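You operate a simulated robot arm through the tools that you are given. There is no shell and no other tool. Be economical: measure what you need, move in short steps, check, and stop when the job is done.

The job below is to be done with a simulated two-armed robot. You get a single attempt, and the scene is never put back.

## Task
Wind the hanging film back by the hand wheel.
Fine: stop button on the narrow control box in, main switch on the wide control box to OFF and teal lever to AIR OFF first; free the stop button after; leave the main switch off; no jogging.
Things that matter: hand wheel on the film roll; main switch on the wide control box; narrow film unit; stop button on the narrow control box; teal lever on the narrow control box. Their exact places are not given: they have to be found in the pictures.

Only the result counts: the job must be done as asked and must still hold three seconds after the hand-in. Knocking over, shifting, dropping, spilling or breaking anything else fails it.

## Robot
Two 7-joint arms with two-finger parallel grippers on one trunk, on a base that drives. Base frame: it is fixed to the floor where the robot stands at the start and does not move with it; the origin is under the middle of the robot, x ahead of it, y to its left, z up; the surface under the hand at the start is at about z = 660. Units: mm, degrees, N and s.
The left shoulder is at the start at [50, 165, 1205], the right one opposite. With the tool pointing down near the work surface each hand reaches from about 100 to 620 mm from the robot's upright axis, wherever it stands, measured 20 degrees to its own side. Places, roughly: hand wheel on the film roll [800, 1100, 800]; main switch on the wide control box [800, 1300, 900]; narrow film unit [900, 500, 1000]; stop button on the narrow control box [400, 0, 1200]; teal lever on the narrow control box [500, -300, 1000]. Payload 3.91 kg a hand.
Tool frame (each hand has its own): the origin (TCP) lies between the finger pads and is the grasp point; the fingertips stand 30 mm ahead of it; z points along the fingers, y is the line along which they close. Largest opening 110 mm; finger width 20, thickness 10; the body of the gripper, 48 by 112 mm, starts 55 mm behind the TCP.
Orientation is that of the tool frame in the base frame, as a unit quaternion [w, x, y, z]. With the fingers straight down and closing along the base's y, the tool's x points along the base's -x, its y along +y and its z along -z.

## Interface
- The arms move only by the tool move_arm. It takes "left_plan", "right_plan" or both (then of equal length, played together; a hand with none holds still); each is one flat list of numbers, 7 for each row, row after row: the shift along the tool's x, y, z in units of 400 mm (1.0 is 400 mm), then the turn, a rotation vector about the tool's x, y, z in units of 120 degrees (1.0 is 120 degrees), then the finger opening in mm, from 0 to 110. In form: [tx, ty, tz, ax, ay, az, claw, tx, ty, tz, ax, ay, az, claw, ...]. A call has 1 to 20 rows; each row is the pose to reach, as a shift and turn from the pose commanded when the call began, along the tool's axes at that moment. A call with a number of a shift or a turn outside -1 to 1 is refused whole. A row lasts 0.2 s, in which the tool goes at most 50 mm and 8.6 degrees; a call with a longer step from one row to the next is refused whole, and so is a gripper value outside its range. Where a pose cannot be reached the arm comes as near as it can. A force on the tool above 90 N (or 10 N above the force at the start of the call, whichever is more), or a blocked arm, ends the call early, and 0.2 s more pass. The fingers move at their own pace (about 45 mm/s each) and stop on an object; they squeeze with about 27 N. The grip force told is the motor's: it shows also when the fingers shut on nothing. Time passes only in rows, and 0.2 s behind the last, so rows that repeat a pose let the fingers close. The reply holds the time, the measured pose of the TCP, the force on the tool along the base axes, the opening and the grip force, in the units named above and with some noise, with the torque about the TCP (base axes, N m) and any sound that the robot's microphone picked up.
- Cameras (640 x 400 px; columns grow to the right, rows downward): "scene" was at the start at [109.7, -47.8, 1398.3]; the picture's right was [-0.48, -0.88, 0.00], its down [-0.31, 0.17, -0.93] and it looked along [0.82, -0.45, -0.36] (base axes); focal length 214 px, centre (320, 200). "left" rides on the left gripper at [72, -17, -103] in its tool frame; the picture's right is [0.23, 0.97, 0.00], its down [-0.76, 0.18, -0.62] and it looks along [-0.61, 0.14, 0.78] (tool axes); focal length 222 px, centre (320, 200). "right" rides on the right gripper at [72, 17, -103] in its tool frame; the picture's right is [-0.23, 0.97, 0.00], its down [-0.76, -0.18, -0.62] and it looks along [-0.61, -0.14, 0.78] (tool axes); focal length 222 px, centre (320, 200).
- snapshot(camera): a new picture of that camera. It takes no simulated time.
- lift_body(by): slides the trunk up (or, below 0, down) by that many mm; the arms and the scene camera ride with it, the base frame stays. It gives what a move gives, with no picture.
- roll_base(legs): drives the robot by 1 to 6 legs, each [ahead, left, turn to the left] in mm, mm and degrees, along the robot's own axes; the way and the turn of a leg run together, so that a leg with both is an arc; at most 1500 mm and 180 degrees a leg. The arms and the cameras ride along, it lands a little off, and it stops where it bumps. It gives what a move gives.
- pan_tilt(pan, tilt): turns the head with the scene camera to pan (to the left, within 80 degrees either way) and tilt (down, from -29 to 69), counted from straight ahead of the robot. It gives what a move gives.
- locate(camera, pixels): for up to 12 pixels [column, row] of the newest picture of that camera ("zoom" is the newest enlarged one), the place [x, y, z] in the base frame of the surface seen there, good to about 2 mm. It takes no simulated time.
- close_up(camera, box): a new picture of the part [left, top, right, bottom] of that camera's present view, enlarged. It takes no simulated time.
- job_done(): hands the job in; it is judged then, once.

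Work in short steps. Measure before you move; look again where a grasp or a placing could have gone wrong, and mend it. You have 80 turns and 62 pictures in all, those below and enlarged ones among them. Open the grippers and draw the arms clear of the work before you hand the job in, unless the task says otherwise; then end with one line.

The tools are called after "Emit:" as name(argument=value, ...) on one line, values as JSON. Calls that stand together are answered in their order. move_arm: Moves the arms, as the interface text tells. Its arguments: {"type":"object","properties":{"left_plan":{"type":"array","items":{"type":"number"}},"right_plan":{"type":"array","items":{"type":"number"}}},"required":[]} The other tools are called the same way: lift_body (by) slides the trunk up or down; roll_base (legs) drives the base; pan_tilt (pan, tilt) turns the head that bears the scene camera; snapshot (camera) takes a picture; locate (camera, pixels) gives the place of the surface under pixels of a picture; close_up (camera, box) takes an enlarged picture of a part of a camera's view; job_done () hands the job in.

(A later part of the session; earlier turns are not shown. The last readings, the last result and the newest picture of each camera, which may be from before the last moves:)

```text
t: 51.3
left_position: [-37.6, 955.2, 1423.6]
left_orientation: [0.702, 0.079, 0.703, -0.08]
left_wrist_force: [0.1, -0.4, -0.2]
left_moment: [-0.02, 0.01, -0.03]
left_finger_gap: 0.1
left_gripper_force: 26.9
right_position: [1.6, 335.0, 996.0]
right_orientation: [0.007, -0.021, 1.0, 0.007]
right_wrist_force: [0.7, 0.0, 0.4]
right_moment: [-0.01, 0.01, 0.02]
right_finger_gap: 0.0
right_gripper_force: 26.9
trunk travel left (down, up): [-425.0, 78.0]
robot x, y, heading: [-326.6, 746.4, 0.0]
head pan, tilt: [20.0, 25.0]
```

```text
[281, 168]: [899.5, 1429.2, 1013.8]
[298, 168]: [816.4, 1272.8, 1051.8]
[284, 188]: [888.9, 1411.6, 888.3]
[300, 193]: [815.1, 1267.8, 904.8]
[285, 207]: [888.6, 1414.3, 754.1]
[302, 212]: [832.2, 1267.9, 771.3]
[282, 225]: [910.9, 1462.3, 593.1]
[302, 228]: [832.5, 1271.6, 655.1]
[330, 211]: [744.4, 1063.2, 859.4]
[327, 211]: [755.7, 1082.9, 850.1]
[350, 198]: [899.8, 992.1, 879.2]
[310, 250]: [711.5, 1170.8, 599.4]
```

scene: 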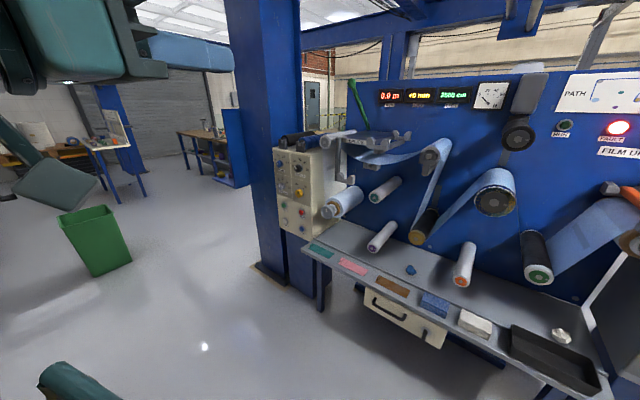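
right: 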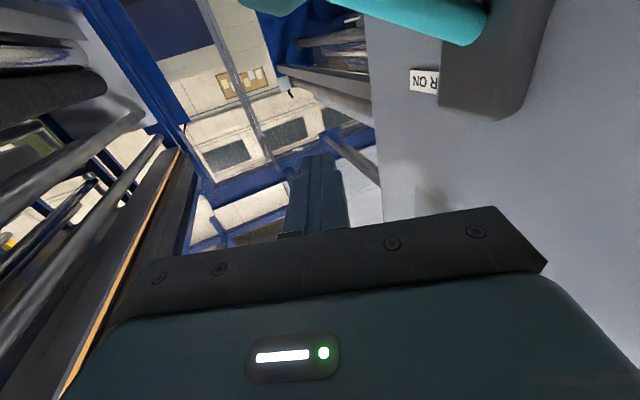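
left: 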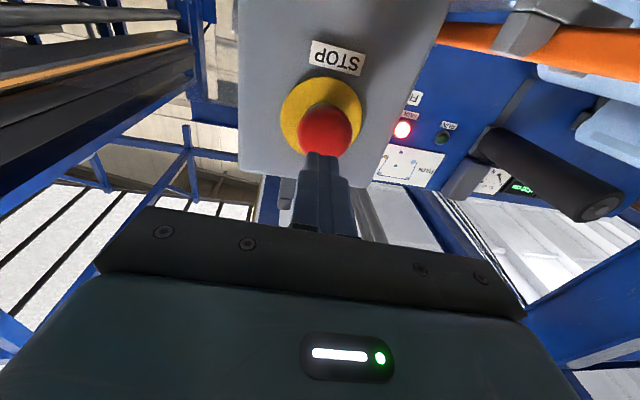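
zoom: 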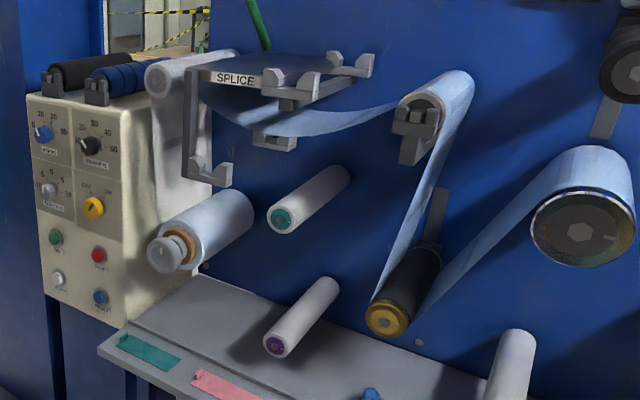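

The main switch is the yellow OFF/ON knob at about [818,1268,905]; the wheel on the roll is at about [750,1075,852]. I tuck the right hand in, lower the trunk 250 mm and drive nearer.

Emit:
move_arm(right_plan=[0.075, 0, -0.06, 0, 0, 0, 0, 0.15, 0, -0.12, 0, 0, 0, 0, 0.225, 0, -0.18, 0, 0, 0, 0, 0.3, 0, -0.24, 0, 0, 0, 0, 0.375, 0, -0.3, 0, 0, 0, 0, 0.45, 0, -0.375, 0, 0, 0, 0])

Emit:
roll_base(legs=[[200, 0, 0], [200, 400, 0]])

Emit:
lift_body(by=-250)

Emit:
pan_tilt(pan=0, tilt=15)

Emit:
snapshot(camera="scene")

```text
t: 52.7
left_position: [-36.9, 954.3, 1425.8]
left_orientation: [0.702, 0.079, 0.703, -0.08]
left_wrist_force: [-0.8, 0.1, -0.3]
left_moment: [0.0, -0.01, 0.02]
left_finger_gap: 0.0
left_gripper_force: 26.9
right_position: [-151.9, 337.7, 1099.0]
right_orientation: [0.007, -0.022, 1.0, 0.007]
right_wrist_force: [0.0, -0.9, 0.1]
right_moment: [0.01, -0.02, 0.02]
right_finger_gap: 0.0
right_gripper_force: 26.8
right hand out of reach, approached as far as the arm can: row 5, 6
trunk travel left (down, up): [-425.0, 78.0]
robot x, y, heading: [-327.6, 747.1, -0.1]
head pan, tilt: [20.0, 25.0]
```

```text
t: 58.0
left_position: [365.4, 1361.5, 1424.9]
left_orientation: [0.702, 0.076, 0.703, -0.078]
left_wrist_force: [-0.3, 0.5, -0.3]
left_moment: [0.0, -0.03, 0.02]
left_finger_gap: 0.2
left_gripper_force: 27.1
right_position: [253.3, 743.5, 1100.0]
right_orientation: [0.008, -0.025, 1.0, 0.008]
right_wrist_force: [0.2, -0.4, -0.9]
right_moment: [0.01, 0.02, 0.0]
right_finger_gap: 0.1
right_gripper_force: 27.2
trunk travel left (down, up): [-425.0, 78.0]
robot x, y, heading: [78.0, 1149.6, 0.2]
head pan, tilt: [20.0, 25.0]
```

```text
t: 60.5
left_position: [364.9, 1360.3, 1174.8]
left_orientation: [0.702, 0.076, 0.703, -0.078]
left_wrist_force: [0.2, 0.4, -0.1]
left_moment: [-0.02, 0.01, -0.01]
left_finger_gap: 0.1
left_gripper_force: 27.6
right_position: [252.4, 742.9, 850.1]
right_orientation: [0.008, -0.025, 1.0, 0.007]
right_wrist_force: [-0.8, 0.6, -0.2]
right_moment: [-0.03, 0.0, 0.03]
right_finger_gap: 0.0
right_gripper_force: 26.8
trunk travel left (down, up): [-175.0, 328.0]
robot x, y, heading: [73.0, 1148.1, 0.5]
head pan, tilt: [20.0, 25.0]
```

```text
t: 61.4
left_position: [363.8, 1361.2, 1176.4]
left_orientation: [0.703, 0.076, 0.703, -0.076]
left_wrist_force: [0.6, 1.2, 0.4]
left_moment: [0.03, 0.0, 0.0]
left_finger_gap: 0.0
left_gripper_force: 27.7
right_position: [252.4, 742.5, 850.0]
right_orientation: [0.009, -0.025, 1.0, 0.008]
right_wrist_force: [-0.3, -0.4, -0.1]
right_moment: [-0.01, -0.03, 0.03]
right_finger_gap: 0.0
right_gripper_force: 26.3
trunk travel left (down, up): [-175.0, 328.0]
robot x, y, heading: [76.6, 1150.7, 0.5]
head pan, tilt: [0.0, 15.0]
```

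```text
28 pictures are left
```

scene: 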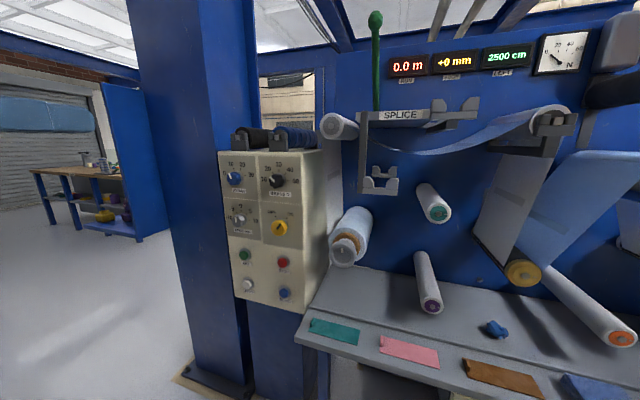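

Enlarging the switch panel and the roll with its wheel.

Emit:
close_up(camera="scene", box=[215, 150, 335, 310])

Emit:
locate(camera="scene", pixels=[[280, 229], [274, 229], [287, 229], [280, 222], [250, 215], [300, 215], [250, 270], [300, 270], [343, 250], [335, 250], [352, 250], [345, 240]])

Emit:
close_up(camera="scene", box=[310, 90, 450, 290])

```text
2.50 times, centred on (275, 230) of scene
```

zoom: 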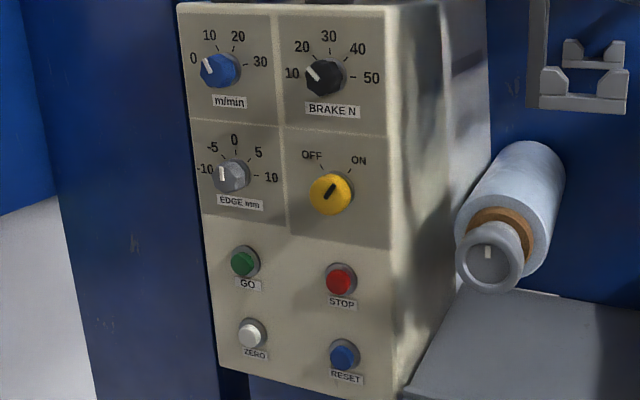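

```text
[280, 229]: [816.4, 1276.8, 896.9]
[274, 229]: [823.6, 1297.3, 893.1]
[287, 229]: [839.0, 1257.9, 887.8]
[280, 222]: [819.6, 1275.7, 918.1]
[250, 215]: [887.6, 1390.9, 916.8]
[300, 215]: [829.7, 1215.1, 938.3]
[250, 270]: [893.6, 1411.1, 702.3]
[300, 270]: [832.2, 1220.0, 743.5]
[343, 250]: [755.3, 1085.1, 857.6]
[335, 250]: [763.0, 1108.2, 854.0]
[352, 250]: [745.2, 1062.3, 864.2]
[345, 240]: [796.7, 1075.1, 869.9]
```

```text
2.00 times, centred on (380, 190) of scene
```

zoom: 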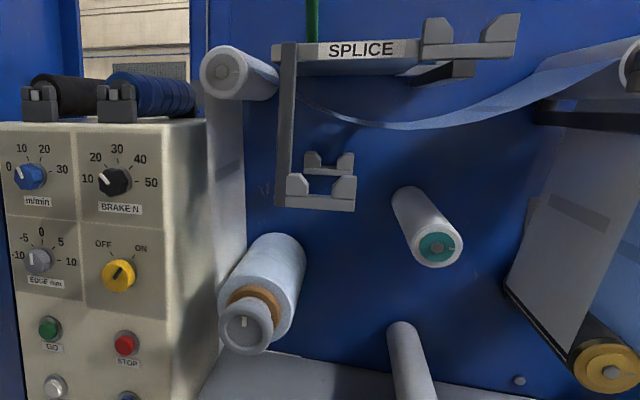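

The yellow switch points to ON and must turn counter-clockwise to OFF; the film comes up from the roll's left side, so winding back is also counter-clockwise (left side going down). The panel faces yaw 18°, so I turn the base 18° right and place it before both.

Emit:
roll_base(legs=[[0, 0, -18.5], [64, 154, 0]])

Emit:
snapshot(camera="scene")

```text
t: 64.4
left_position: [523.9, 1382.8, 1174.4]
left_orientation: [0.681, 0.188, 0.682, -0.189]
left_wrist_force: [0.4, -1.2, 0.7]
left_moment: [-0.02, 0.0, 0.02]
left_finger_gap: 0.0
left_gripper_force: 27.0
right_position: [222.8, 831.9, 850.2]
right_orientation: [0.009, 0.136, 0.991, 0.006]
right_wrist_force: [0.3, -1.0, -0.2]
right_moment: [-0.01, 0.0, -0.01]
right_finger_gap: 0.0
right_gripper_force: 27.0
trunk travel left (down, up): [-175.0, 328.0]
robot x, y, heading: [188.1, 1275.3, -18.4]
head pan, tilt: [0.0, 15.0]
```

```text
25 pictures are left
```

scene: 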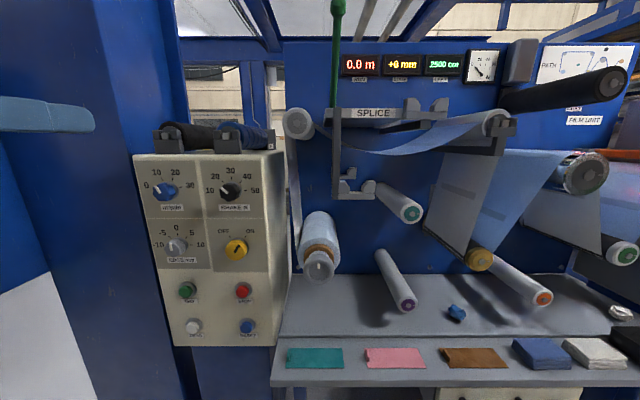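

Well aligned. I measure the yellow knob at (236,249) and the wheel at (320,266) precisely.

Emit:
close_up(camera="scene", box=[200, 200, 360, 300])

Emit:
locate(camera="zoom", pixels=[[147, 195], [120, 195], [172, 195], [147, 170], [147, 225], [60, 100], [240, 100], [480, 265], [440, 262], [520, 262], [480, 305], [480, 240]])

```text
4.00 times, centred on (280, 250) of scene
```

zoom: 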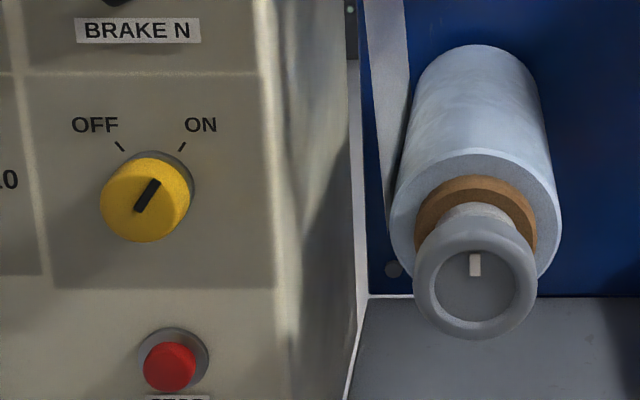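

```text
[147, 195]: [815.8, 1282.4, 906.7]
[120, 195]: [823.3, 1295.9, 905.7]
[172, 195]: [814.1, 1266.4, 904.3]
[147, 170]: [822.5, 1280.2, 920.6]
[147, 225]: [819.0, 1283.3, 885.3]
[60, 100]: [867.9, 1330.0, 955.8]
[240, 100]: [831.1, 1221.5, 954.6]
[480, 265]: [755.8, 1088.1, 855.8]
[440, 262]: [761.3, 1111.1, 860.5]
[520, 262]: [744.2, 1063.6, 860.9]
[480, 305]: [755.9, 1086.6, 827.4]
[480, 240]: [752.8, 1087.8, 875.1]
```

Knob front centre ≈[818,1284,901] (Ø≈49, inward axis [0.947,-0.32,0]). I bring the open left hand to 60 mm before it, aligned with the axis.

Emit:
move_arm(left_plan=[0.068, 0.013, 0.061, -0.01, 0, 0, 10, 0.136, 0.027, 0.122, -0.02, 0, 0, 30, 0.205, 0.04, 0.183, -0.03, 0, 0, 50, 0.273, 0.053, 0.244, -0.04, 0, 0, 80, 0.341, 0.067, 0.306, -0.05, 0, 0, 80, 0.41, 0.08, 0.367, -0.06, 0, 0, 80, 0.478, 0.093, 0.428, -0.07, 0, 0, 80, 0.546, 0.106, 0.489, -0.08, 0, 0, 80, 0.614, 0.12, 0.55, -0.09, 0, 0, 80, 0.6825, 0.133, 0.611, -0.102, 0, 0, 80])

Emit:
snapshot(camera="left")

```text
t: 66.6
left_position: [698.4, 1347.9, 1010.2]
left_orientation: [0.692, 0.132, 0.697, -0.132]
left_wrist_force: [0.7, 0.2, 0.9]
left_moment: [-0.01, 0.02, -0.02]
left_finger_gap: 80.2
left_gripper_force: 0.2
left hand out of reach, approached as far as the arm can: row 1, 2, 3, 4, 5, 6, 7, 8, 9, 10
right_position: [223.3, 832.6, 849.9]
right_orientation: [0.009, 0.136, 0.991, 0.006]
right_wrist_force: [0.0, -0.4, -0.1]
right_moment: [0.0, -0.01, 0.01]
right_finger_gap: 0.3
right_gripper_force: 26.5
trunk travel left (down, up): [-175.0, 328.0]
robot x, y, heading: [190.0, 1280.6, -18.0]
head pan, tilt: [0.0, 15.0]
```

```text
23 pictures are left
```

left: 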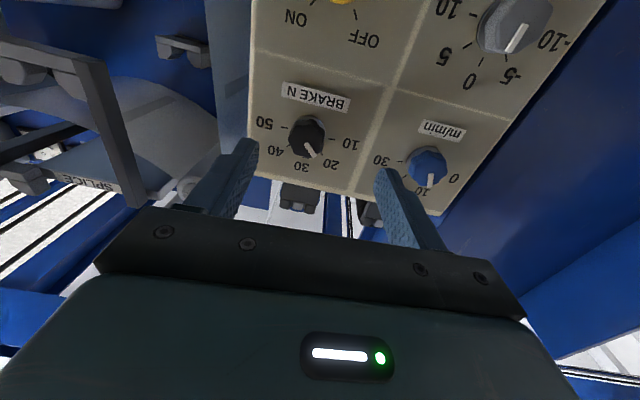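

The arm hit a reach limit in height, so I lower the trunk by 109 mm and then make the rest with the arm.

Emit:
lift_body(by=-109)

Emit:
move_arm(left_plan=[0, -0.024, 0.094, -0.012, 0, 0, 80, 0, -0.047, 0.188, -0.023, 0, 0, 80])

Emit:
snapshot(camera="left")

```text
t: 68.0
left_position: [698.1, 1346.5, 901.9]
left_orientation: [0.692, 0.13, 0.698, -0.13]
left_wrist_force: [0.1, -0.5, -0.3]
left_moment: [0.05, 0.0, 0.0]
left_finger_gap: 79.9
left_gripper_force: 0.0
right_position: [223.0, 832.3, 740.2]
right_orientation: [0.01, 0.136, 0.991, 0.005]
right_wrist_force: [-0.1, 0.5, 0.1]
right_moment: [0.01, 0.03, 0.0]
right_finger_gap: 0.0
right_gripper_force: 27.2
trunk travel left (down, up): [-66.0, 437.0]
robot x, y, heading: [190.6, 1276.0, -18.3]
head pan, tilt: [0.0, 15.0]
```

```text
t: 68.6
left_position: [765.6, 1320.9, 916.3]
left_orientation: [0.692, 0.114, 0.703, -0.115]
left_wrist_force: [0.0, -0.2, -0.3]
left_moment: [-0.02, -0.01, -0.01]
left_finger_gap: 79.8
left_gripper_force: 0.1
left hand out of reach, approached as far as the arm can: row 1, 2
right_position: [223.6, 832.1, 741.2]
right_orientation: [0.01, 0.135, 0.991, 0.005]
right_wrist_force: [-0.8, -0.3, -0.3]
right_moment: [0.04, -0.06, -0.01]
right_finger_gap: 0.0
right_gripper_force: 27.0
trunk travel left (down, up): [-66.0, 437.0]
robot x, y, heading: [182.1, 1278.5, -17.9]
head pan, tilt: [0.0, 15.0]
```

```text
22 pictures are left
```

left: 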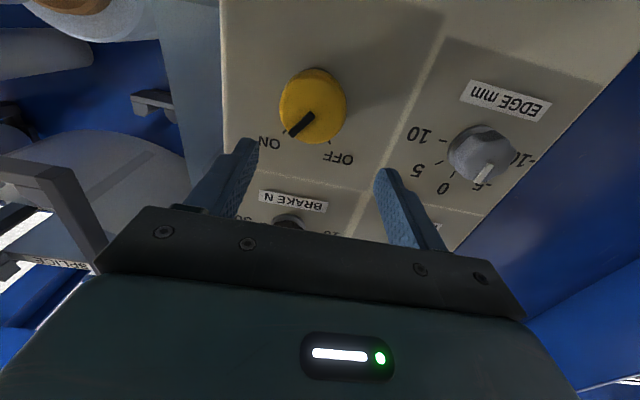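

The limit comes from the hand being far out to the left side, so I back off, move the base left 170 mm and bring the hand inward, where it moved freely before.

Emit:
roll_base(legs=[[-100, 0, 0], [0, 170, 0]])

Emit:
move_arm(left_plan=[0.01, -0.1, 0.0, 0, 0, 0, 80, 0.02, -0.2, 0.0, 0, 0, 0, 80, 0.03, -0.3, 0.02, 0, 0, 0, 80, 0.0375, -0.4, 0.1, 0, 0, 0, 80, 0.0375, -0.4675, 0.18, 0, 0, 0, 80])

Emit:
snapshot(camera="left")

```text
t: 71.5
left_position: [722.5, 1514.0, 915.4]
left_orientation: [0.693, 0.115, 0.703, -0.115]
left_wrist_force: [0.5, 0.9, 0.2]
left_moment: [0.02, -0.05, -0.02]
left_finger_gap: 80.0
left_gripper_force: 0.2
right_position: [180.1, 1025.4, 740.7]
right_orientation: [0.009, 0.135, 0.991, 0.006]
right_wrist_force: [0.0, 0.2, -0.8]
right_moment: [-0.01, -0.02, 0.01]
right_finger_gap: 0.0
right_gripper_force: 27.0
trunk travel left (down, up): [-66.0, 437.0]
robot x, y, heading: [141.2, 1472.0, -18.3]
head pan, tilt: [0.0, 15.0]
```

```text
refused: row 4 steps farther than a row can; nothing moved
```

```text
21 pictures are left
```

left: 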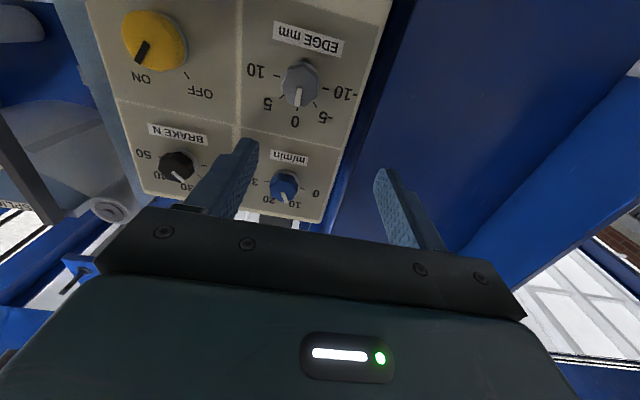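

One step was too long; I resend with finer rows.

Emit:
move_arm(left_plan=[0.01, -0.1, 0.0, 0, 0, 0, 80, 0.02, -0.2, 0.0, 0, 0, 0, 80, 0.03, -0.3, 0.02, 0, 0, 0, 80, 0.036, -0.38, 0.08, 0, 0, 0, 80, 0.036, -0.44, 0.17, 0, 0, 0, 80, 0.036, -0.47, 0.263, 0, 0, 0, 80])

Emit:
snapshot(camera="left")

```text
t: 72.9
left_position: [762.4, 1300.2, 899.9]
left_orientation: [0.693, 0.114, 0.703, -0.114]
left_wrist_force: [-0.3, 0.4, -0.5]
left_moment: [0.0, 0.0, 0.03]
left_finger_gap: 80.0
left_gripper_force: 0.1
right_position: [179.3, 1025.2, 740.8]
right_orientation: [0.01, 0.134, 0.991, 0.006]
right_wrist_force: [-0.2, 0.3, 0.9]
right_moment: [0.0, 0.0, -0.02]
right_finger_gap: 0.0
right_gripper_force: 26.8
trunk travel left (down, up): [-66.0, 437.0]
robot x, y, heading: [141.6, 1470.2, -18.1]
head pan, tilt: [0.0, 15.0]
```

```text
20 pictures are left
```

left: 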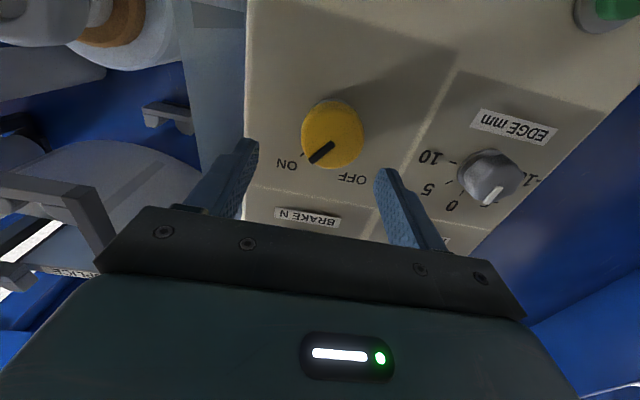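

Pose reached freely. I check the knob's centre in the hand camera.

Emit:
locate(camera="left", pixels=[[332, 136], [308, 134], [356, 134], [332, 112], [332, 162], [260, 60], [440, 60]])

```text
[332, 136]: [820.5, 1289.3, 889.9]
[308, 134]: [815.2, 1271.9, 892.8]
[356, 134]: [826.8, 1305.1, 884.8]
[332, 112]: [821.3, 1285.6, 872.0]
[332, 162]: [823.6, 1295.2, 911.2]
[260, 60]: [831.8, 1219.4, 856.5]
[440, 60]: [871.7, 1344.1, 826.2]
```

Centre ≈[819.5,1287,896]. I roll the hand +30°, advance over the knob, and close.

Emit:
move_arm(left_plan=[0.002, 0.003, 0, 0, 0, 0.0625, 80, 0.004, 0.006, 0, 0, 0, 0.125, 80, 0.006, 0.01, 0, 0, 0, 0.1875, 80, 0.01, 0.014, 0, 0, 0, 0.25, 80, 0.01, 0.014, 0.06, 0, 0, 0.25, 80, 0.01, 0.014, 0.1, 0, 0, 0.25, 80, 0.01, 0.014, 0.134, 0, 0, 0.25, 80, 0.01, 0.014, 0.134, 0, 0, 0.25, 40, 0.01, 0.014, 0.134, 0, 0, 0.25, 30, 0.01, 0.014, 0.134, 0, 0, 0.25, 30, 0.01, 0.014, 0.134, 0, 0, 0.25, 30])

Emit:
snapshot(camera="left")

```text
t: 75.3
left_position: [813.9, 1292.4, 897.4]
left_orientation: [0.699, 0.289, 0.65, 0.071]
left_wrist_force: [3.6, 3.2, 4.5]
left_moment: [-0.17, -0.54, 0.83]
left_finger_gap: 51.5
left_gripper_force: 45.3
right_position: [179.1, 1025.5, 740.8]
right_orientation: [0.01, 0.134, 0.991, 0.006]
right_wrist_force: [0.2, 0.0, -0.5]
right_moment: [-0.01, -0.01, -0.02]
right_finger_gap: 0.1
right_gripper_force: 26.5
trunk travel left (down, up): [-66.0, 437.0]
robot x, y, heading: [144.9, 1471.8, -18.0]
head pan, tilt: [0.0, 15.0]
```

```text
19 pictures are left
```

left: 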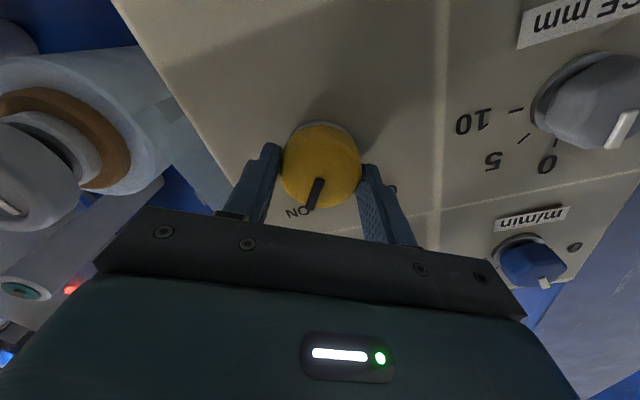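

The knob is gripped (gap 51.5). I turn it counter-clockwise 75° and look.

Emit:
move_arm(left_plan=[0, 0, 0, 0, 0, -0.0625, 30, 0, 0, 0, 0, 0, -0.125, 30, 0, 0, 0, 0, 0, -0.1875, 30, 0, 0, 0, 0, 0, -0.25, 30, 0, 0, 0, 0, 0, -0.3125, 30, 0, 0, 0, 0, 0, -0.375, 30, 0, 0, 0, 0, 0, -0.4375, 30, 0, 0, 0, 0, 0, -0.5, 30, 0, 0, 0, 0, 0, -0.5625, 30, 0, 0, 0, 0, 0, -0.625, 30])

Emit:
snapshot(camera="left")

```text
t: 77.5
left_position: [813.1, 1292.2, 894.8]
left_orientation: [0.596, -0.166, 0.693, -0.37]
left_wrist_force: [-2.1, 20.2, 2.1]
left_moment: [0.02, -0.82, -0.29]
left_finger_gap: 50.7
left_gripper_force: 44.9
right_position: [179.8, 1025.8, 741.6]
right_orientation: [0.01, 0.135, 0.991, 0.005]
right_wrist_force: [-0.1, 0.4, 0.2]
right_moment: [-0.01, 0.01, -0.05]
right_finger_gap: 0.0
right_gripper_force: 26.8
trunk travel left (down, up): [-66.0, 437.0]
robot x, y, heading: [141.7, 1471.8, -18.1]
head pan, tilt: [0.0, 15.0]
```

```text
18 pictures are left
```

left: 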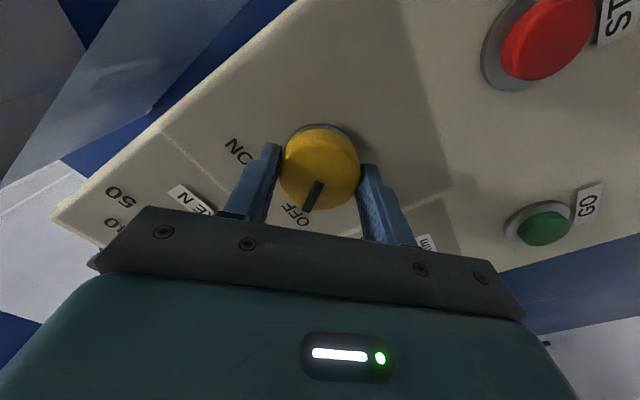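

The pointer now stands at OFF. I open, back out 90 mm, and roll the hand back to +45° for the wheel.

Emit:
move_arm(left_plan=[0, 0, 0, 0, 0, 0, 70, 0, 0, 0, 0, 0, 0, 90, 0, 0, 0, 0, 0, 0, 100, 0, 0, -0.1, 0, 0, 0, 105, 0, 0, -0.225, 0, 0, 0, 105, 0, 0, -0.225, 0, 0, 0.07, 105, 0, 0, -0.225, 0, 0, 0.14, 105, 0, 0, -0.225, 0, 0, 0.21, 105, 0, 0, -0.225, 0, 0, 0.28, 105, 0, 0, -0.225, 0, 0, 0.35, 105, 0, 0, -0.225, 0, 0, 0.42, 105, 0, 0, -0.225, 0, 0, 0.49, 105, 0, 0, -0.225, 0, 0, 0.56, 105, 0, 0, -0.225, 0, 0, 0.63, 105, 0, 0, -0.225, 0, 0, 0.7, 105, 0, 0, -0.225, 0, 0, 0.75, 105])

Emit:
roll_base(legs=[[0, -207, 0]])

Emit:
lift_body(by=-50)

Emit:
snapshot(camera="scene")

Emit:
snapshot(camera="left")

```text
t: 80.9
left_position: [729.0, 1320.1, 896.6]
left_orientation: [0.683, 0.376, 0.605, 0.161]
left_wrist_force: [0.3, 0.4, -0.4]
left_moment: [-0.04, -0.01, -0.03]
left_finger_gap: 105.3
left_gripper_force: 0.0
right_position: [180.6, 1025.5, 741.4]
right_orientation: [0.01, 0.134, 0.991, 0.005]
right_wrist_force: [0.1, -0.8, -0.4]
right_moment: [-0.02, 0.03, 0.0]
right_finger_gap: 0.0
right_gripper_force: 27.1
trunk travel left (down, up): [-66.0, 437.0]
robot x, y, heading: [141.2, 1467.4, -18.3]
head pan, tilt: [0.0, 15.0]
```

```text
t: 83.3
left_position: [665.4, 1121.9, 897.0]
left_orientation: [0.683, 0.376, 0.606, 0.159]
left_wrist_force: [-0.1, 0.2, 0.9]
left_moment: [0.01, 0.03, -0.03]
left_finger_gap: 105.2
left_gripper_force: 0.0
right_position: [115.4, 830.3, 741.7]
right_orientation: [0.01, 0.136, 0.991, 0.006]
right_wrist_force: [-0.2, 0.1, 0.2]
right_moment: [0.01, 0.02, -0.01]
right_finger_gap: 0.1
right_gripper_force: 26.9
trunk travel left (down, up): [-66.0, 437.0]
robot x, y, heading: [82.6, 1276.9, -18.4]
head pan, tilt: [0.0, 15.0]
```

```text
t: 84.2
left_position: [664.7, 1122.1, 848.8]
left_orientation: [0.683, 0.374, 0.606, 0.16]
left_wrist_force: [1.1, -0.7, 0.8]
left_moment: [0.01, -0.01, -0.04]
left_finger_gap: 104.9
left_gripper_force: 0.1
right_position: [115.0, 829.4, 690.7]
right_orientation: [0.01, 0.135, 0.991, 0.006]
right_wrist_force: [-0.9, 0.6, 0.5]
right_moment: [0.0, 0.03, 0.02]
right_finger_gap: 0.0
right_gripper_force: 26.9
trunk travel left (down, up): [-16.0, 487.0]
robot x, y, heading: [76.0, 1275.0, -17.9]
head pan, tilt: [0.0, 15.0]
```

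```text
17 pictures are left
```

scene: 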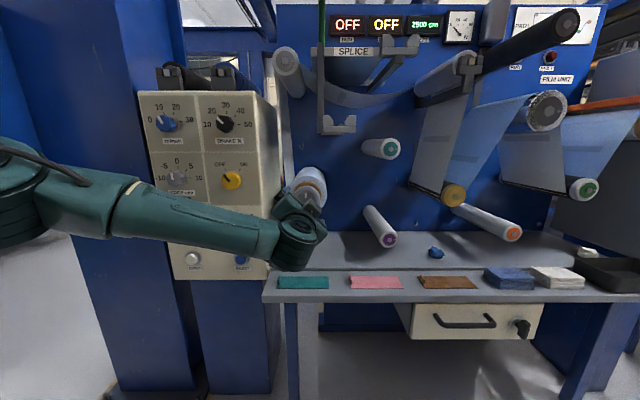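

```text
16 pictures are left
```

left: 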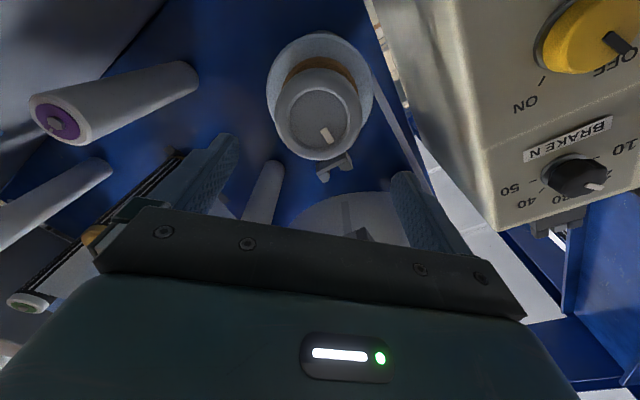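

Displays read OFF and the switch stays at OFF. I locate the wheel in the hand camera.

Emit:
locate(camera="left", pixels=[[318, 120], [281, 120], [355, 120], [318, 83], [318, 154], [318, 72]])

Emit:
close_up(camera="scene", box=[270, 30, 470, 190])

```text
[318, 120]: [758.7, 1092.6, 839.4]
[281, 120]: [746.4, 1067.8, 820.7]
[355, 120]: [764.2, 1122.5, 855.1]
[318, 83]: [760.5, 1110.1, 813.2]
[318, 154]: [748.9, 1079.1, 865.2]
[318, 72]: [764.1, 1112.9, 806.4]
```

```text
2.50 times, centred on (370, 110) of scene
```

zoom: 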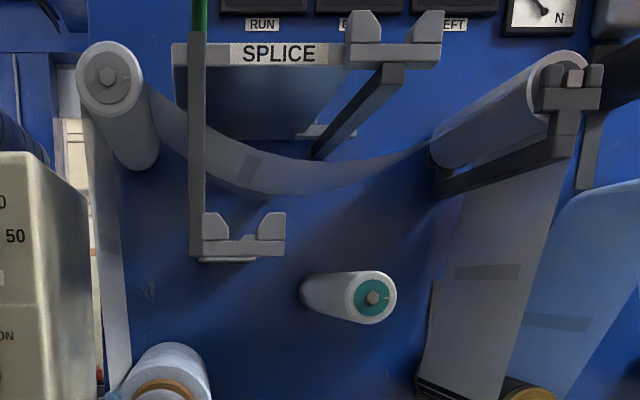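

Wheel centre ≈[755.5,1092,842], Ø≈72. I advance over it and close.

Emit:
move_arm(left_plan=[0.01, -0.008, 0.07, 0, 0, 0, 108, 0.01, -0.008, 0.14, 0, 0, 0, 108, 0.01, -0.008, 0.19, 0, 0, 0, 108, 0.01, -0.008, 0.23, 0, 0, 0, 108, 0.01, -0.008, 0.23, 0, 0, 0, 50, 0.01, -0.008, 0.23, 0, 0, 0, 50, 0.01, -0.008, 0.23, 0, 0, 0, 50, 0.01, -0.008, 0.23, 0, 0, 0, 50, 0.01, -0.008, 0.23, 0, 0, 0, 50])

Emit:
snapshot(camera="left")

```text
t: 86.2
left_position: [752.7, 1093.5, 839.9]
left_orientation: [0.684, 0.374, 0.606, 0.159]
left_wrist_force: [4.4, -1.8, 0.8]
left_moment: [-0.33, -0.93, 0.64]
left_finger_gap: 79.3
left_gripper_force: 45.5
right_position: [115.2, 829.3, 691.0]
right_orientation: [0.01, 0.135, 0.991, 0.005]
right_wrist_force: [0.1, 0.2, -0.3]
right_moment: [0.01, -0.03, -0.01]
right_finger_gap: 0.0
right_gripper_force: 27.2
trunk travel left (down, up): [-16.0, 487.0]
robot x, y, heading: [79.4, 1275.2, -18.2]
head pan, tilt: [0.0, 15.0]
```

```text
14 pictures are left
```

left: 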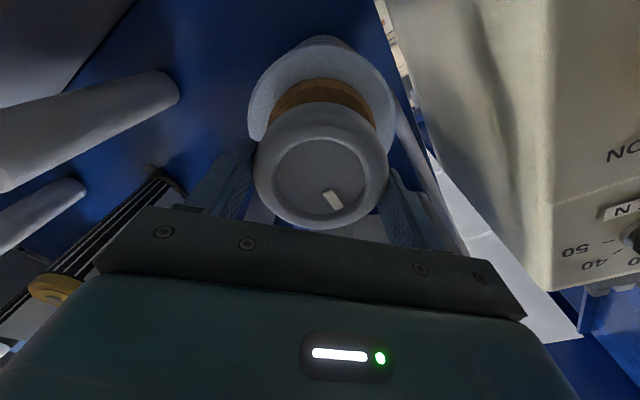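

Gripped at a 79 mm gap. I turn counter-clockwise 60° and look at the sag.

Emit:
move_arm(left_plan=[0, 0, 0, 0, 0, -0.0625, 50, 0, 0, 0, 0, 0, -0.125, 50, 0, 0, 0, 0, 0, -0.1875, 50, 0, 0, 0, 0, 0, -0.25, 50, 0, 0, 0, 0, 0, -0.3125, 50, 0, 0, 0, 0, 0, -0.375, 50, 0, 0, 0, 0, 0, -0.4375, 50, 0, 0, 0, 0, 0, -0.5, 50])

Emit:
close_up(camera="scene", box=[270, 30, 470, 190])

Emit:
snapshot(camera="left")

```text
t: 88.0
left_position: [751.7, 1096.2, 840.8]
left_orientation: [0.672, 0.02, 0.711, -0.204]
left_wrist_force: [12.6, -1.4, 12.6]
left_moment: [-0.25, -0.82, 0.28]
left_finger_gap: 79.1
left_gripper_force: 45.4
right_position: [116.1, 830.6, 690.5]
right_orientation: [0.01, 0.136, 0.991, 0.006]
right_wrist_force: [-0.2, -0.3, 0.1]
right_moment: [-0.02, -0.03, 0.01]
right_finger_gap: 0.0
right_gripper_force: 26.8
trunk travel left (down, up): [-16.0, 487.0]
robot x, y, heading: [76.1, 1276.8, -18.5]
head pan, tilt: [0.0, 15.0]
```

```text
2.50 times, centred on (370, 110) of scene
```

zoom: 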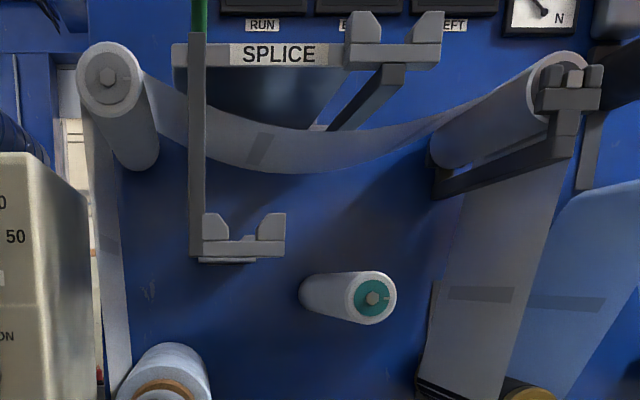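

```text
12 pictures are left
```

left: 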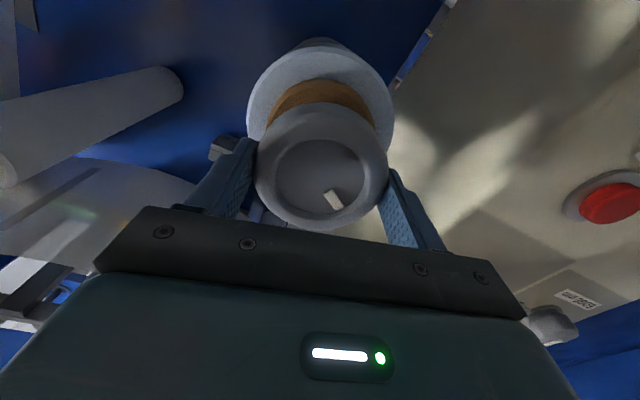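

The sag bottom rose (195→173 in the zoom), so the direction is right. I turn 55° further.

Emit:
move_arm(left_plan=[0, 0, 0, 0, 0, -0.0625, 50, 0, 0, 0, 0, 0, -0.125, 50, 0, 0, 0, 0, 0, -0.1875, 50, 0, 0, 0, 0, 0, -0.25, 50, 0, 0, 0, 0, 0, -0.3125, 50, 0, 0, 0, 0, 0, -0.375, 50, 0, 0, 0, 0, 0, -0.4375, 50, 0, 0, 0, 0, 0, -0.46, 50])

Emit:
close_up(camera="scene", box=[270, 30, 470, 190])

```text
t: 89.8
left_position: [752.0, 1094.9, 841.5]
left_orientation: [0.5, -0.311, 0.641, -0.493]
left_wrist_force: [6.0, 11.0, 6.4]
left_moment: [-0.52, -1.7, -0.98]
left_finger_gap: 79.3
left_gripper_force: 45.2
right_position: [115.7, 830.7, 692.3]
right_orientation: [0.01, 0.136, 0.991, 0.005]
right_wrist_force: [-0.9, -0.3, 0.5]
right_moment: [-0.01, 0.01, -0.01]
right_finger_gap: 0.2
right_gripper_force: 26.8
trunk travel left (down, up): [-16.0, 487.0]
robot x, y, heading: [75.5, 1274.7, -18.3]
head pan, tilt: [0.0, 15.0]
```

```text
2.50 times, centred on (370, 110) of scene
```

zoom: 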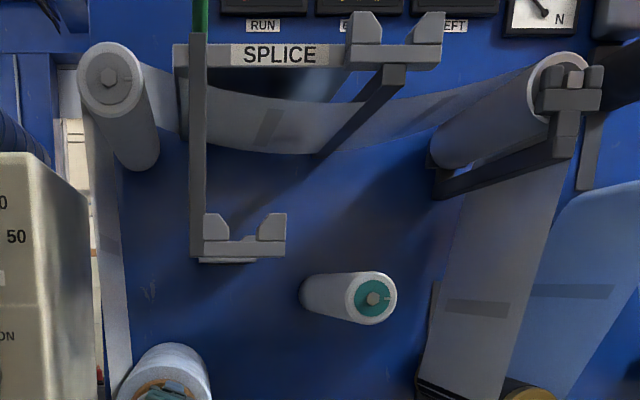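

The sag bottom is at 152 and needs roughly 80–100° more. I release, back out 45 mm, and roll the hand back to start a second stroke.

Emit:
move_arm(left_plan=[0, 0, 0, 0, 0, 0, 95, 0, 0, 0, 0, 0, 0, 108, 0, 0, 0, 0, 0, 0, 108, 0, 0, -0.1125, 0, 0, 0, 108, 0, 0, -0.1125, 0, 0, 0.0685, 108, 0, 0, -0.1125, 0, 0, 0.137, 108, 0, 0, -0.1125, 0, 0, 0.2055, 108, 0, 0, -0.1125, 0, 0, 0.274, 108, 0, 0, -0.1125, 0, 0, 0.3425, 108, 0, 0, -0.1125, 0, 0, 0.411, 108, 0, 0, -0.1125, 0, 0, 0.4795, 108, 0, 0, -0.1125, 0, 0, 0.548, 108, 0, 0, -0.1125, 0, 0, 0.6165, 108, 0, 0, -0.1125, 0, 0, 0.685, 108, 0, 0, -0.1125, 0, 0, 0.7535, 108, 0, 0, -0.1125, 0, 0, 0.822, 108, 0, 0, -0.1125, 0, 0, 0.8905, 108, 0, 0, -0.1125, 0, 0, 0.959, 108])

Emit:
snapshot(camera="scene")

```text
t: 93.6
left_position: [710.3, 1109.2, 840.4]
left_orientation: [0.683, 0.376, 0.606, 0.16]
left_wrist_force: [0.0, -0.4, 0.5]
left_moment: [0.04, 0.0, 0.01]
left_finger_gap: 108.2
left_gripper_force: 0.1
right_position: [115.2, 829.5, 690.2]
right_orientation: [0.009, 0.136, 0.991, 0.006]
right_wrist_force: [-0.1, -0.8, -1.0]
right_moment: [-0.02, 0.05, 0.04]
right_finger_gap: 0.0
right_gripper_force: 26.9
trunk travel left (down, up): [-16.0, 487.0]
robot x, y, heading: [77.6, 1275.3, -18.3]
head pan, tilt: [0.0, 15.0]
```

```text
10 pictures are left
```

scene: 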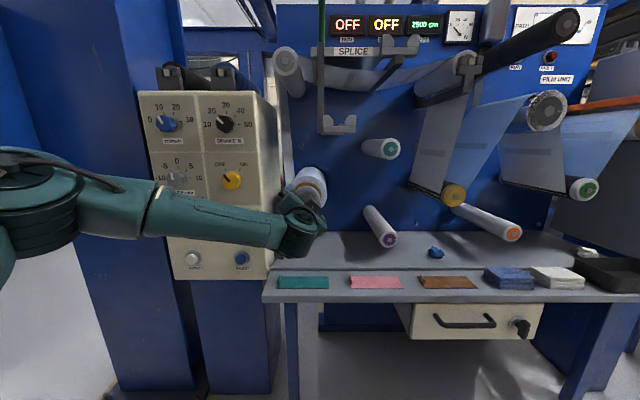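

The sag held after release (about (350,85)). I grip again and turn 75° more.

Emit:
move_arm(left_plan=[0, 0, 0.06, 0, 0, 0, 108, 0, 0, 0.1125, 0, 0, 0, 108, 0, 0, 0.1125, 0, 0, 0, 70, 0, 0, 0.1125, 0, 0, 0, 50, 0, 0, 0.1125, 0, 0, 0, 50, 0, 0, 0.1125, 0, 0, 0, 50, 0, 0, 0.1125, 0, 0, -0.0625, 50, 0, 0, 0.1125, 0, 0, -0.125, 50, 0, 0, 0.1125, 0, 0, -0.1875, 50, 0, 0, 0.1125, 0, 0, -0.25, 50, 0, 0, 0.1125, 0, 0, -0.3125, 50, 0, 0, 0.1125, 0, 0, -0.375, 50, 0, 0, 0.1125, 0, 0, -0.4375, 50, 0, 0, 0.1125, 0, 0, -0.5, 50, 0, 0, 0.1125, 0, 0, -0.5625, 50, 0, 0, 0.1125, 0, 0, -0.625, 50])

Emit:
close_up(camera="scene", box=[270, 30, 470, 190])

```text
t: 97.0
left_position: [752.9, 1095.7, 841.4]
left_orientation: [0.639, -0.072, 0.708, -0.292]
left_wrist_force: [2.9, 9.5, 8.0]
left_moment: [-0.34, -1.1, -1.31]
left_finger_gap: 79.4
left_gripper_force: 44.8
right_position: [115.5, 830.6, 690.4]
right_orientation: [0.01, 0.135, 0.991, 0.006]
right_wrist_force: [-0.5, -0.3, 0.1]
right_moment: [0.03, -0.02, 0.03]
right_finger_gap: 0.2
right_gripper_force: 27.1
trunk travel left (down, up): [-16.0, 487.0]
robot x, y, heading: [80.1, 1277.1, -18.0]
head pan, tilt: [0.0, 15.0]
```

```text
2.50 times, centred on (370, 110) of scene
```

zoom: 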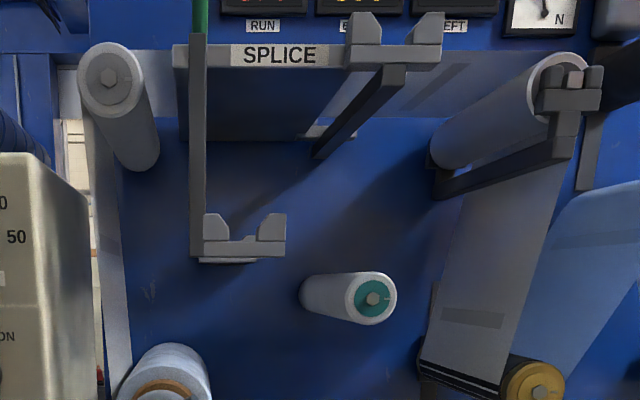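

The film now runs straight under the splice plate with no sag. I check the meter and gauge before releasing.

Emit:
close_up(camera="scene", box=[290, 0, 490, 120])

```text
3.20 times, centred on (390, 60) of scene
```

zoom: 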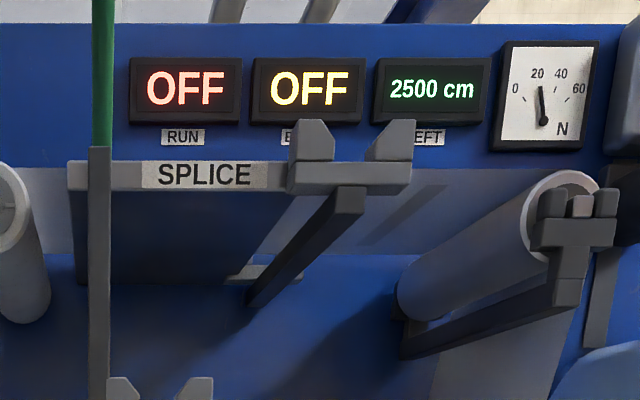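

The tension gauge shows about 20 N: film taut. I open, back out, and check that it holds.

Emit:
move_arm(left_plan=[0, 0, 0, 0, 0, 0, 95, 0, 0, 0, 0, 0, 0, 108, 0, 0, 0, 0, 0, 0, 108, 0, 0, -0.1, 0, 0, 0, 108, 0, 0, -0.2, 0, 0, 0, 108, 0, 0, -0.3, 0, 0, 0, 108, 0, 0, -0.3, 0, 0, 0.06, 100, 0, 0, -0.3, 0, 0, 0.12, 90, 0, 0, -0.3, 0, 0, 0.18, 80, 0, 0, -0.3, 0, 0, 0.25, 80])

Emit:
close_up(camera="scene", box=[220, 0, 480, 200])

```text
t: 99.2
left_position: [638.4, 1131.3, 841.3]
left_orientation: [0.693, 0.114, 0.703, -0.113]
left_wrist_force: [0.3, -0.3, -0.5]
left_moment: [-0.03, -0.03, -0.01]
left_finger_gap: 79.9
left_gripper_force: 0.0
right_position: [115.9, 829.6, 690.1]
right_orientation: [0.01, 0.135, 0.991, 0.006]
right_wrist_force: [-0.2, 0.1, 0.1]
right_moment: [-0.01, 0.01, 0.02]
right_finger_gap: 0.0
right_gripper_force: 26.9
trunk travel left (down, up): [-16.0, 487.0]
robot x, y, heading: [81.4, 1275.5, -18.1]
head pan, tilt: [0.0, 15.0]
```

```text
2.00 times, centred on (350, 100) of scene
```

zoom: 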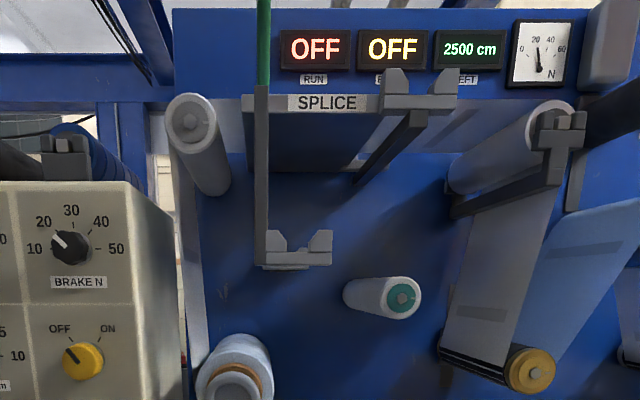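

The film stays taut, switch at OFF. I back off, raise the trunk, and drive to the narrow box, ready to free the stop button.

Emit:
roll_base(legs=[[-250, 0, 0], [0, -1174, 0]])

Emit:
lift_body(by=381)

Emit:
pan_tilt(pan=0, tilt=20)

Emit:
snapshot(camera="scene")

```text
t: 111.1
left_position: [25.6, 94.6, 841.7]
left_orientation: [0.691, 0.12, 0.702, -0.121]
left_wrist_force: [0.1, -0.6, 0.3]
left_moment: [0.02, 0.0, 0.01]
left_finger_gap: 80.0
left_gripper_force: 0.1
right_position: [-504.2, -197.2, 691.2]
right_orientation: [0.01, 0.145, 0.989, 0.005]
right_wrist_force: [0.0, 1.1, 0.4]
right_moment: [0.02, 0.0, 0.02]
right_finger_gap: 0.1
right_gripper_force: 27.1
trunk travel left (down, up): [-16.0, 487.0]
robot x, y, heading: [-530.8, 245.8, -19.5]
head pan, tilt: [0.0, 15.0]
```

```text
t: 114.8
left_position: [25.3, 93.3, 1223.6]
left_orientation: [0.691, 0.121, 0.702, -0.121]
left_wrist_force: [-0.6, 0.3, -0.4]
left_moment: [0.01, -0.02, 0.05]
left_finger_gap: 80.1
left_gripper_force: 0.0
right_position: [-501.9, -199.0, 1071.4]
right_orientation: [0.01, 0.146, 0.989, 0.006]
right_wrist_force: [-0.5, -0.3, -0.7]
right_moment: [-0.02, 0.04, 0.0]
right_finger_gap: 0.0
right_gripper_force: 26.7
trunk travel left (down, up): [-397.0, 106.0]
robot x, y, heading: [-530.4, 247.3, -19.2]
head pan, tilt: [0.0, 15.0]
```

```text
t: 115.5
left_position: [24.0, 93.2, 1222.6]
left_orientation: [0.691, 0.121, 0.702, -0.122]
left_wrist_force: [-0.6, -0.1, -0.3]
left_moment: [-0.01, 0.0, -0.02]
left_finger_gap: 80.0
left_gripper_force: 0.1
right_position: [-502.5, -198.8, 1072.6]
right_orientation: [0.01, 0.145, 0.989, 0.006]
right_wrist_force: [0.2, 0.2, 0.8]
right_moment: [0.0, -0.01, -0.01]
right_finger_gap: 0.1
right_gripper_force: 27.3
trunk travel left (down, up): [-397.0, 106.0]
robot x, y, heading: [-535.6, 249.7, -19.3]
head pan, tilt: [0.0, 20.0]
```

```text
6 pictures are left
```

scene: 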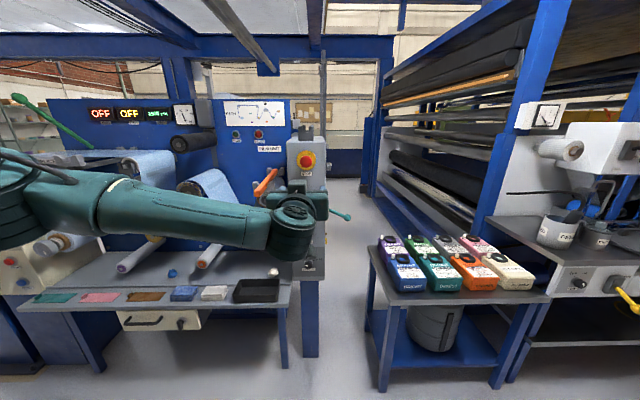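

I locate the stop knob at (306,160) and the face around it.

Emit:
locate(camera="scene", pixels=[[306, 160], [303, 160], [309, 160], [306, 164], [306, 156], [292, 150], [320, 150], [292, 182], [319, 182], [348, 217]])

```text
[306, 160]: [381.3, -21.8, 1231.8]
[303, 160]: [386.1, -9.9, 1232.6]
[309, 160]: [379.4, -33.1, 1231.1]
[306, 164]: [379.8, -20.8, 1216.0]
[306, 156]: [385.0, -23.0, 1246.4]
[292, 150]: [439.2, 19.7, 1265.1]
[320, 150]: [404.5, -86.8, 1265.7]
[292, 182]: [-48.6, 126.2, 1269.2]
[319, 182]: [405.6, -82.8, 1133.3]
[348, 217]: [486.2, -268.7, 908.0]
```

Face yaw is 18°, knob front ≈[381,-20,1226], protruding 42 mm; the teal knob still sits low (z 908). I drive ahead 314 mm, and look closely at the button.

Emit:
roll_base(legs=[[314, 10, 0]])

Emit:
close_up(camera="left", box=[220, 20, 440, 220])

Emit:
locate(camera="zoom", pixels=[[320, 200], [290, 200], [350, 200], [320, 170], [320, 230], [200, 100], [450, 100]])

```text
t: 117.6
left_position: [328.9, -1.5, 1221.8]
left_orientation: [0.69, 0.121, 0.703, -0.121]
left_wrist_force: [0.0, 0.2, -0.3]
left_moment: [0.02, 0.0, -0.02]
left_finger_gap: 80.2
left_gripper_force: 0.1
right_position: [-199.6, -293.5, 1071.7]
right_orientation: [0.009, 0.145, 0.989, 0.006]
right_wrist_force: [0.0, -0.2, -0.3]
right_moment: [0.02, 0.0, 0.02]
right_finger_gap: 0.1
right_gripper_force: 27.0
trunk travel left (down, up): [-397.0, 106.0]
robot x, y, heading: [-229.3, 151.8, -19.2]
head pan, tilt: [0.0, 20.0]
```

```text
2.00 times, centred on (330, 120) of left
```

zoom: 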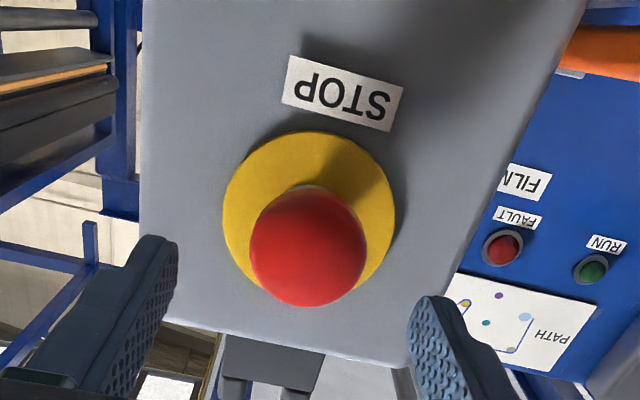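

```text
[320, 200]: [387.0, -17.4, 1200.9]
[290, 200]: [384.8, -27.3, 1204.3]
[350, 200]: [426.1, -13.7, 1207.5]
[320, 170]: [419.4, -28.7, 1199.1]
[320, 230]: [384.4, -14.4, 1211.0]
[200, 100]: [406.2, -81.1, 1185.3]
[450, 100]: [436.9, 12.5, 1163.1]
```

Knob Ø≈39, centre ≈[382,-19,1223]. I roll +30° (camera away from the orange lever), advance 60 mm and close on it.

Emit:
move_arm(left_plan=[0, 0.0035, 0, -0.003, 0, 0.0625, 80, 0, 0.0035, 0, -0.006, 0, 0.125, 80, 0, 0.0035, 0, -0.01, 0, 0.1875, 80, 0, 0.0035, 0, -0.01, 0, 0.25, 80, 0, 0.0035, 0.06, -0.01, 0, 0.25, 80, 0, 0.0035, 0.11, -0.01, 0, 0.25, 80, 0, 0.0035, 0.15, -0.01, 0, 0.25, 80, 0, 0.0035, 0.15, -0.01, 0, 0.25, 40, 0, 0.0035, 0.15, -0.01, 0, 0.25, 25, 0, 0.0035, 0.15, -0.01, 0, 0.25, 25, 0, 0.0035, 0.15, -0.01, 0, 0.25, 25, 0, 0.0035, 0.15, -0.01, 0, 0.25, 25])

```text
t: 120.2
left_position: [386.2, -17.0, 1224.0]
left_orientation: [0.701, 0.288, 0.648, 0.071]
left_wrist_force: [7.4, 11.5, 11.9]
left_moment: [0.24, -0.07, 0.71]
left_finger_gap: 47.3
left_gripper_force: 44.9
right_position: [-200.7, -291.6, 1072.7]
right_orientation: [0.01, 0.144, 0.99, 0.005]
right_wrist_force: [0.1, 1.1, 0.4]
right_moment: [0.02, 0.01, 0.0]
right_finger_gap: 0.0
right_gripper_force: 26.9
trunk travel left (down, up): [-397.0, 106.0]
robot x, y, heading: [-228.0, 150.8, -19.4]
head pan, tilt: [0.0, 20.0]
```

Gripped (gap 47). I twist clockwise 45°, the usual release.

Emit:
move_arm(left_plan=[0, 0, 0, 0, 0, 0.0625, 25, 0, 0, 0, 0, 0, 0.125, 25, 0, 0, 0, 0, 0, 0.1875, 25, 0, 0, 0, 0, 0, 0.25, 25, 0, 0, 0, 0, 0, 0.3125, 25, 0, 0, 0, 0, 0, 0.375, 25])

Emit:
close_up(camera="left", box=[220, 50, 440, 250])

```text
t: 121.6
left_position: [385.2, -17.2, 1225.9]
left_orientation: [0.622, 0.514, 0.488, 0.334]
left_wrist_force: [7.1, 10.2, 14.9]
left_moment: [-1.14, -0.04, 0.61]
left_finger_gap: 47.4
left_gripper_force: 45.1
right_position: [-200.6, -291.7, 1073.0]
right_orientation: [0.011, 0.145, 0.989, 0.004]
right_wrist_force: [-0.6, 0.4, 0.4]
right_moment: [0.01, -0.01, 0.03]
right_finger_gap: 0.0
right_gripper_force: 26.9
trunk travel left (down, up): [-397.0, 106.0]
robot x, y, heading: [-228.5, 150.6, -19.4]
head pan, tilt: [0.0, 20.0]
```

```text
2.00 times, centred on (330, 150) of left
```

zoom: 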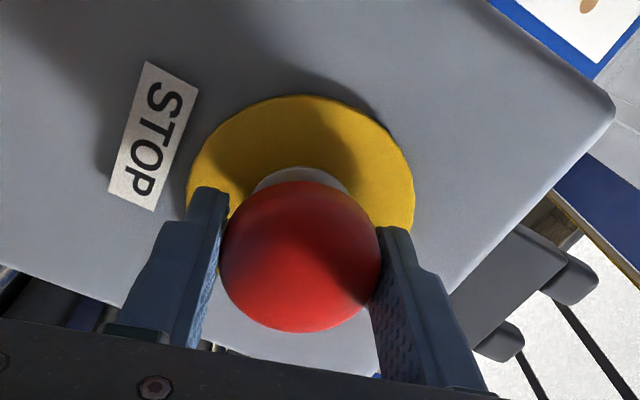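

I measure whether the knob front has moved out.

Emit:
locate(camera="zoom", pixels=[[300, 255], [300, 230], [300, 280], [270, 255], [330, 255], [300, 310]])

```text
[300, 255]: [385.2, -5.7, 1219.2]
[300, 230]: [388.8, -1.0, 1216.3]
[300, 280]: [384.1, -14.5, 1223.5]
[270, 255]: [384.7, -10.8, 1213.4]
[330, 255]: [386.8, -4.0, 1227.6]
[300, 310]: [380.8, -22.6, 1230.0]
```

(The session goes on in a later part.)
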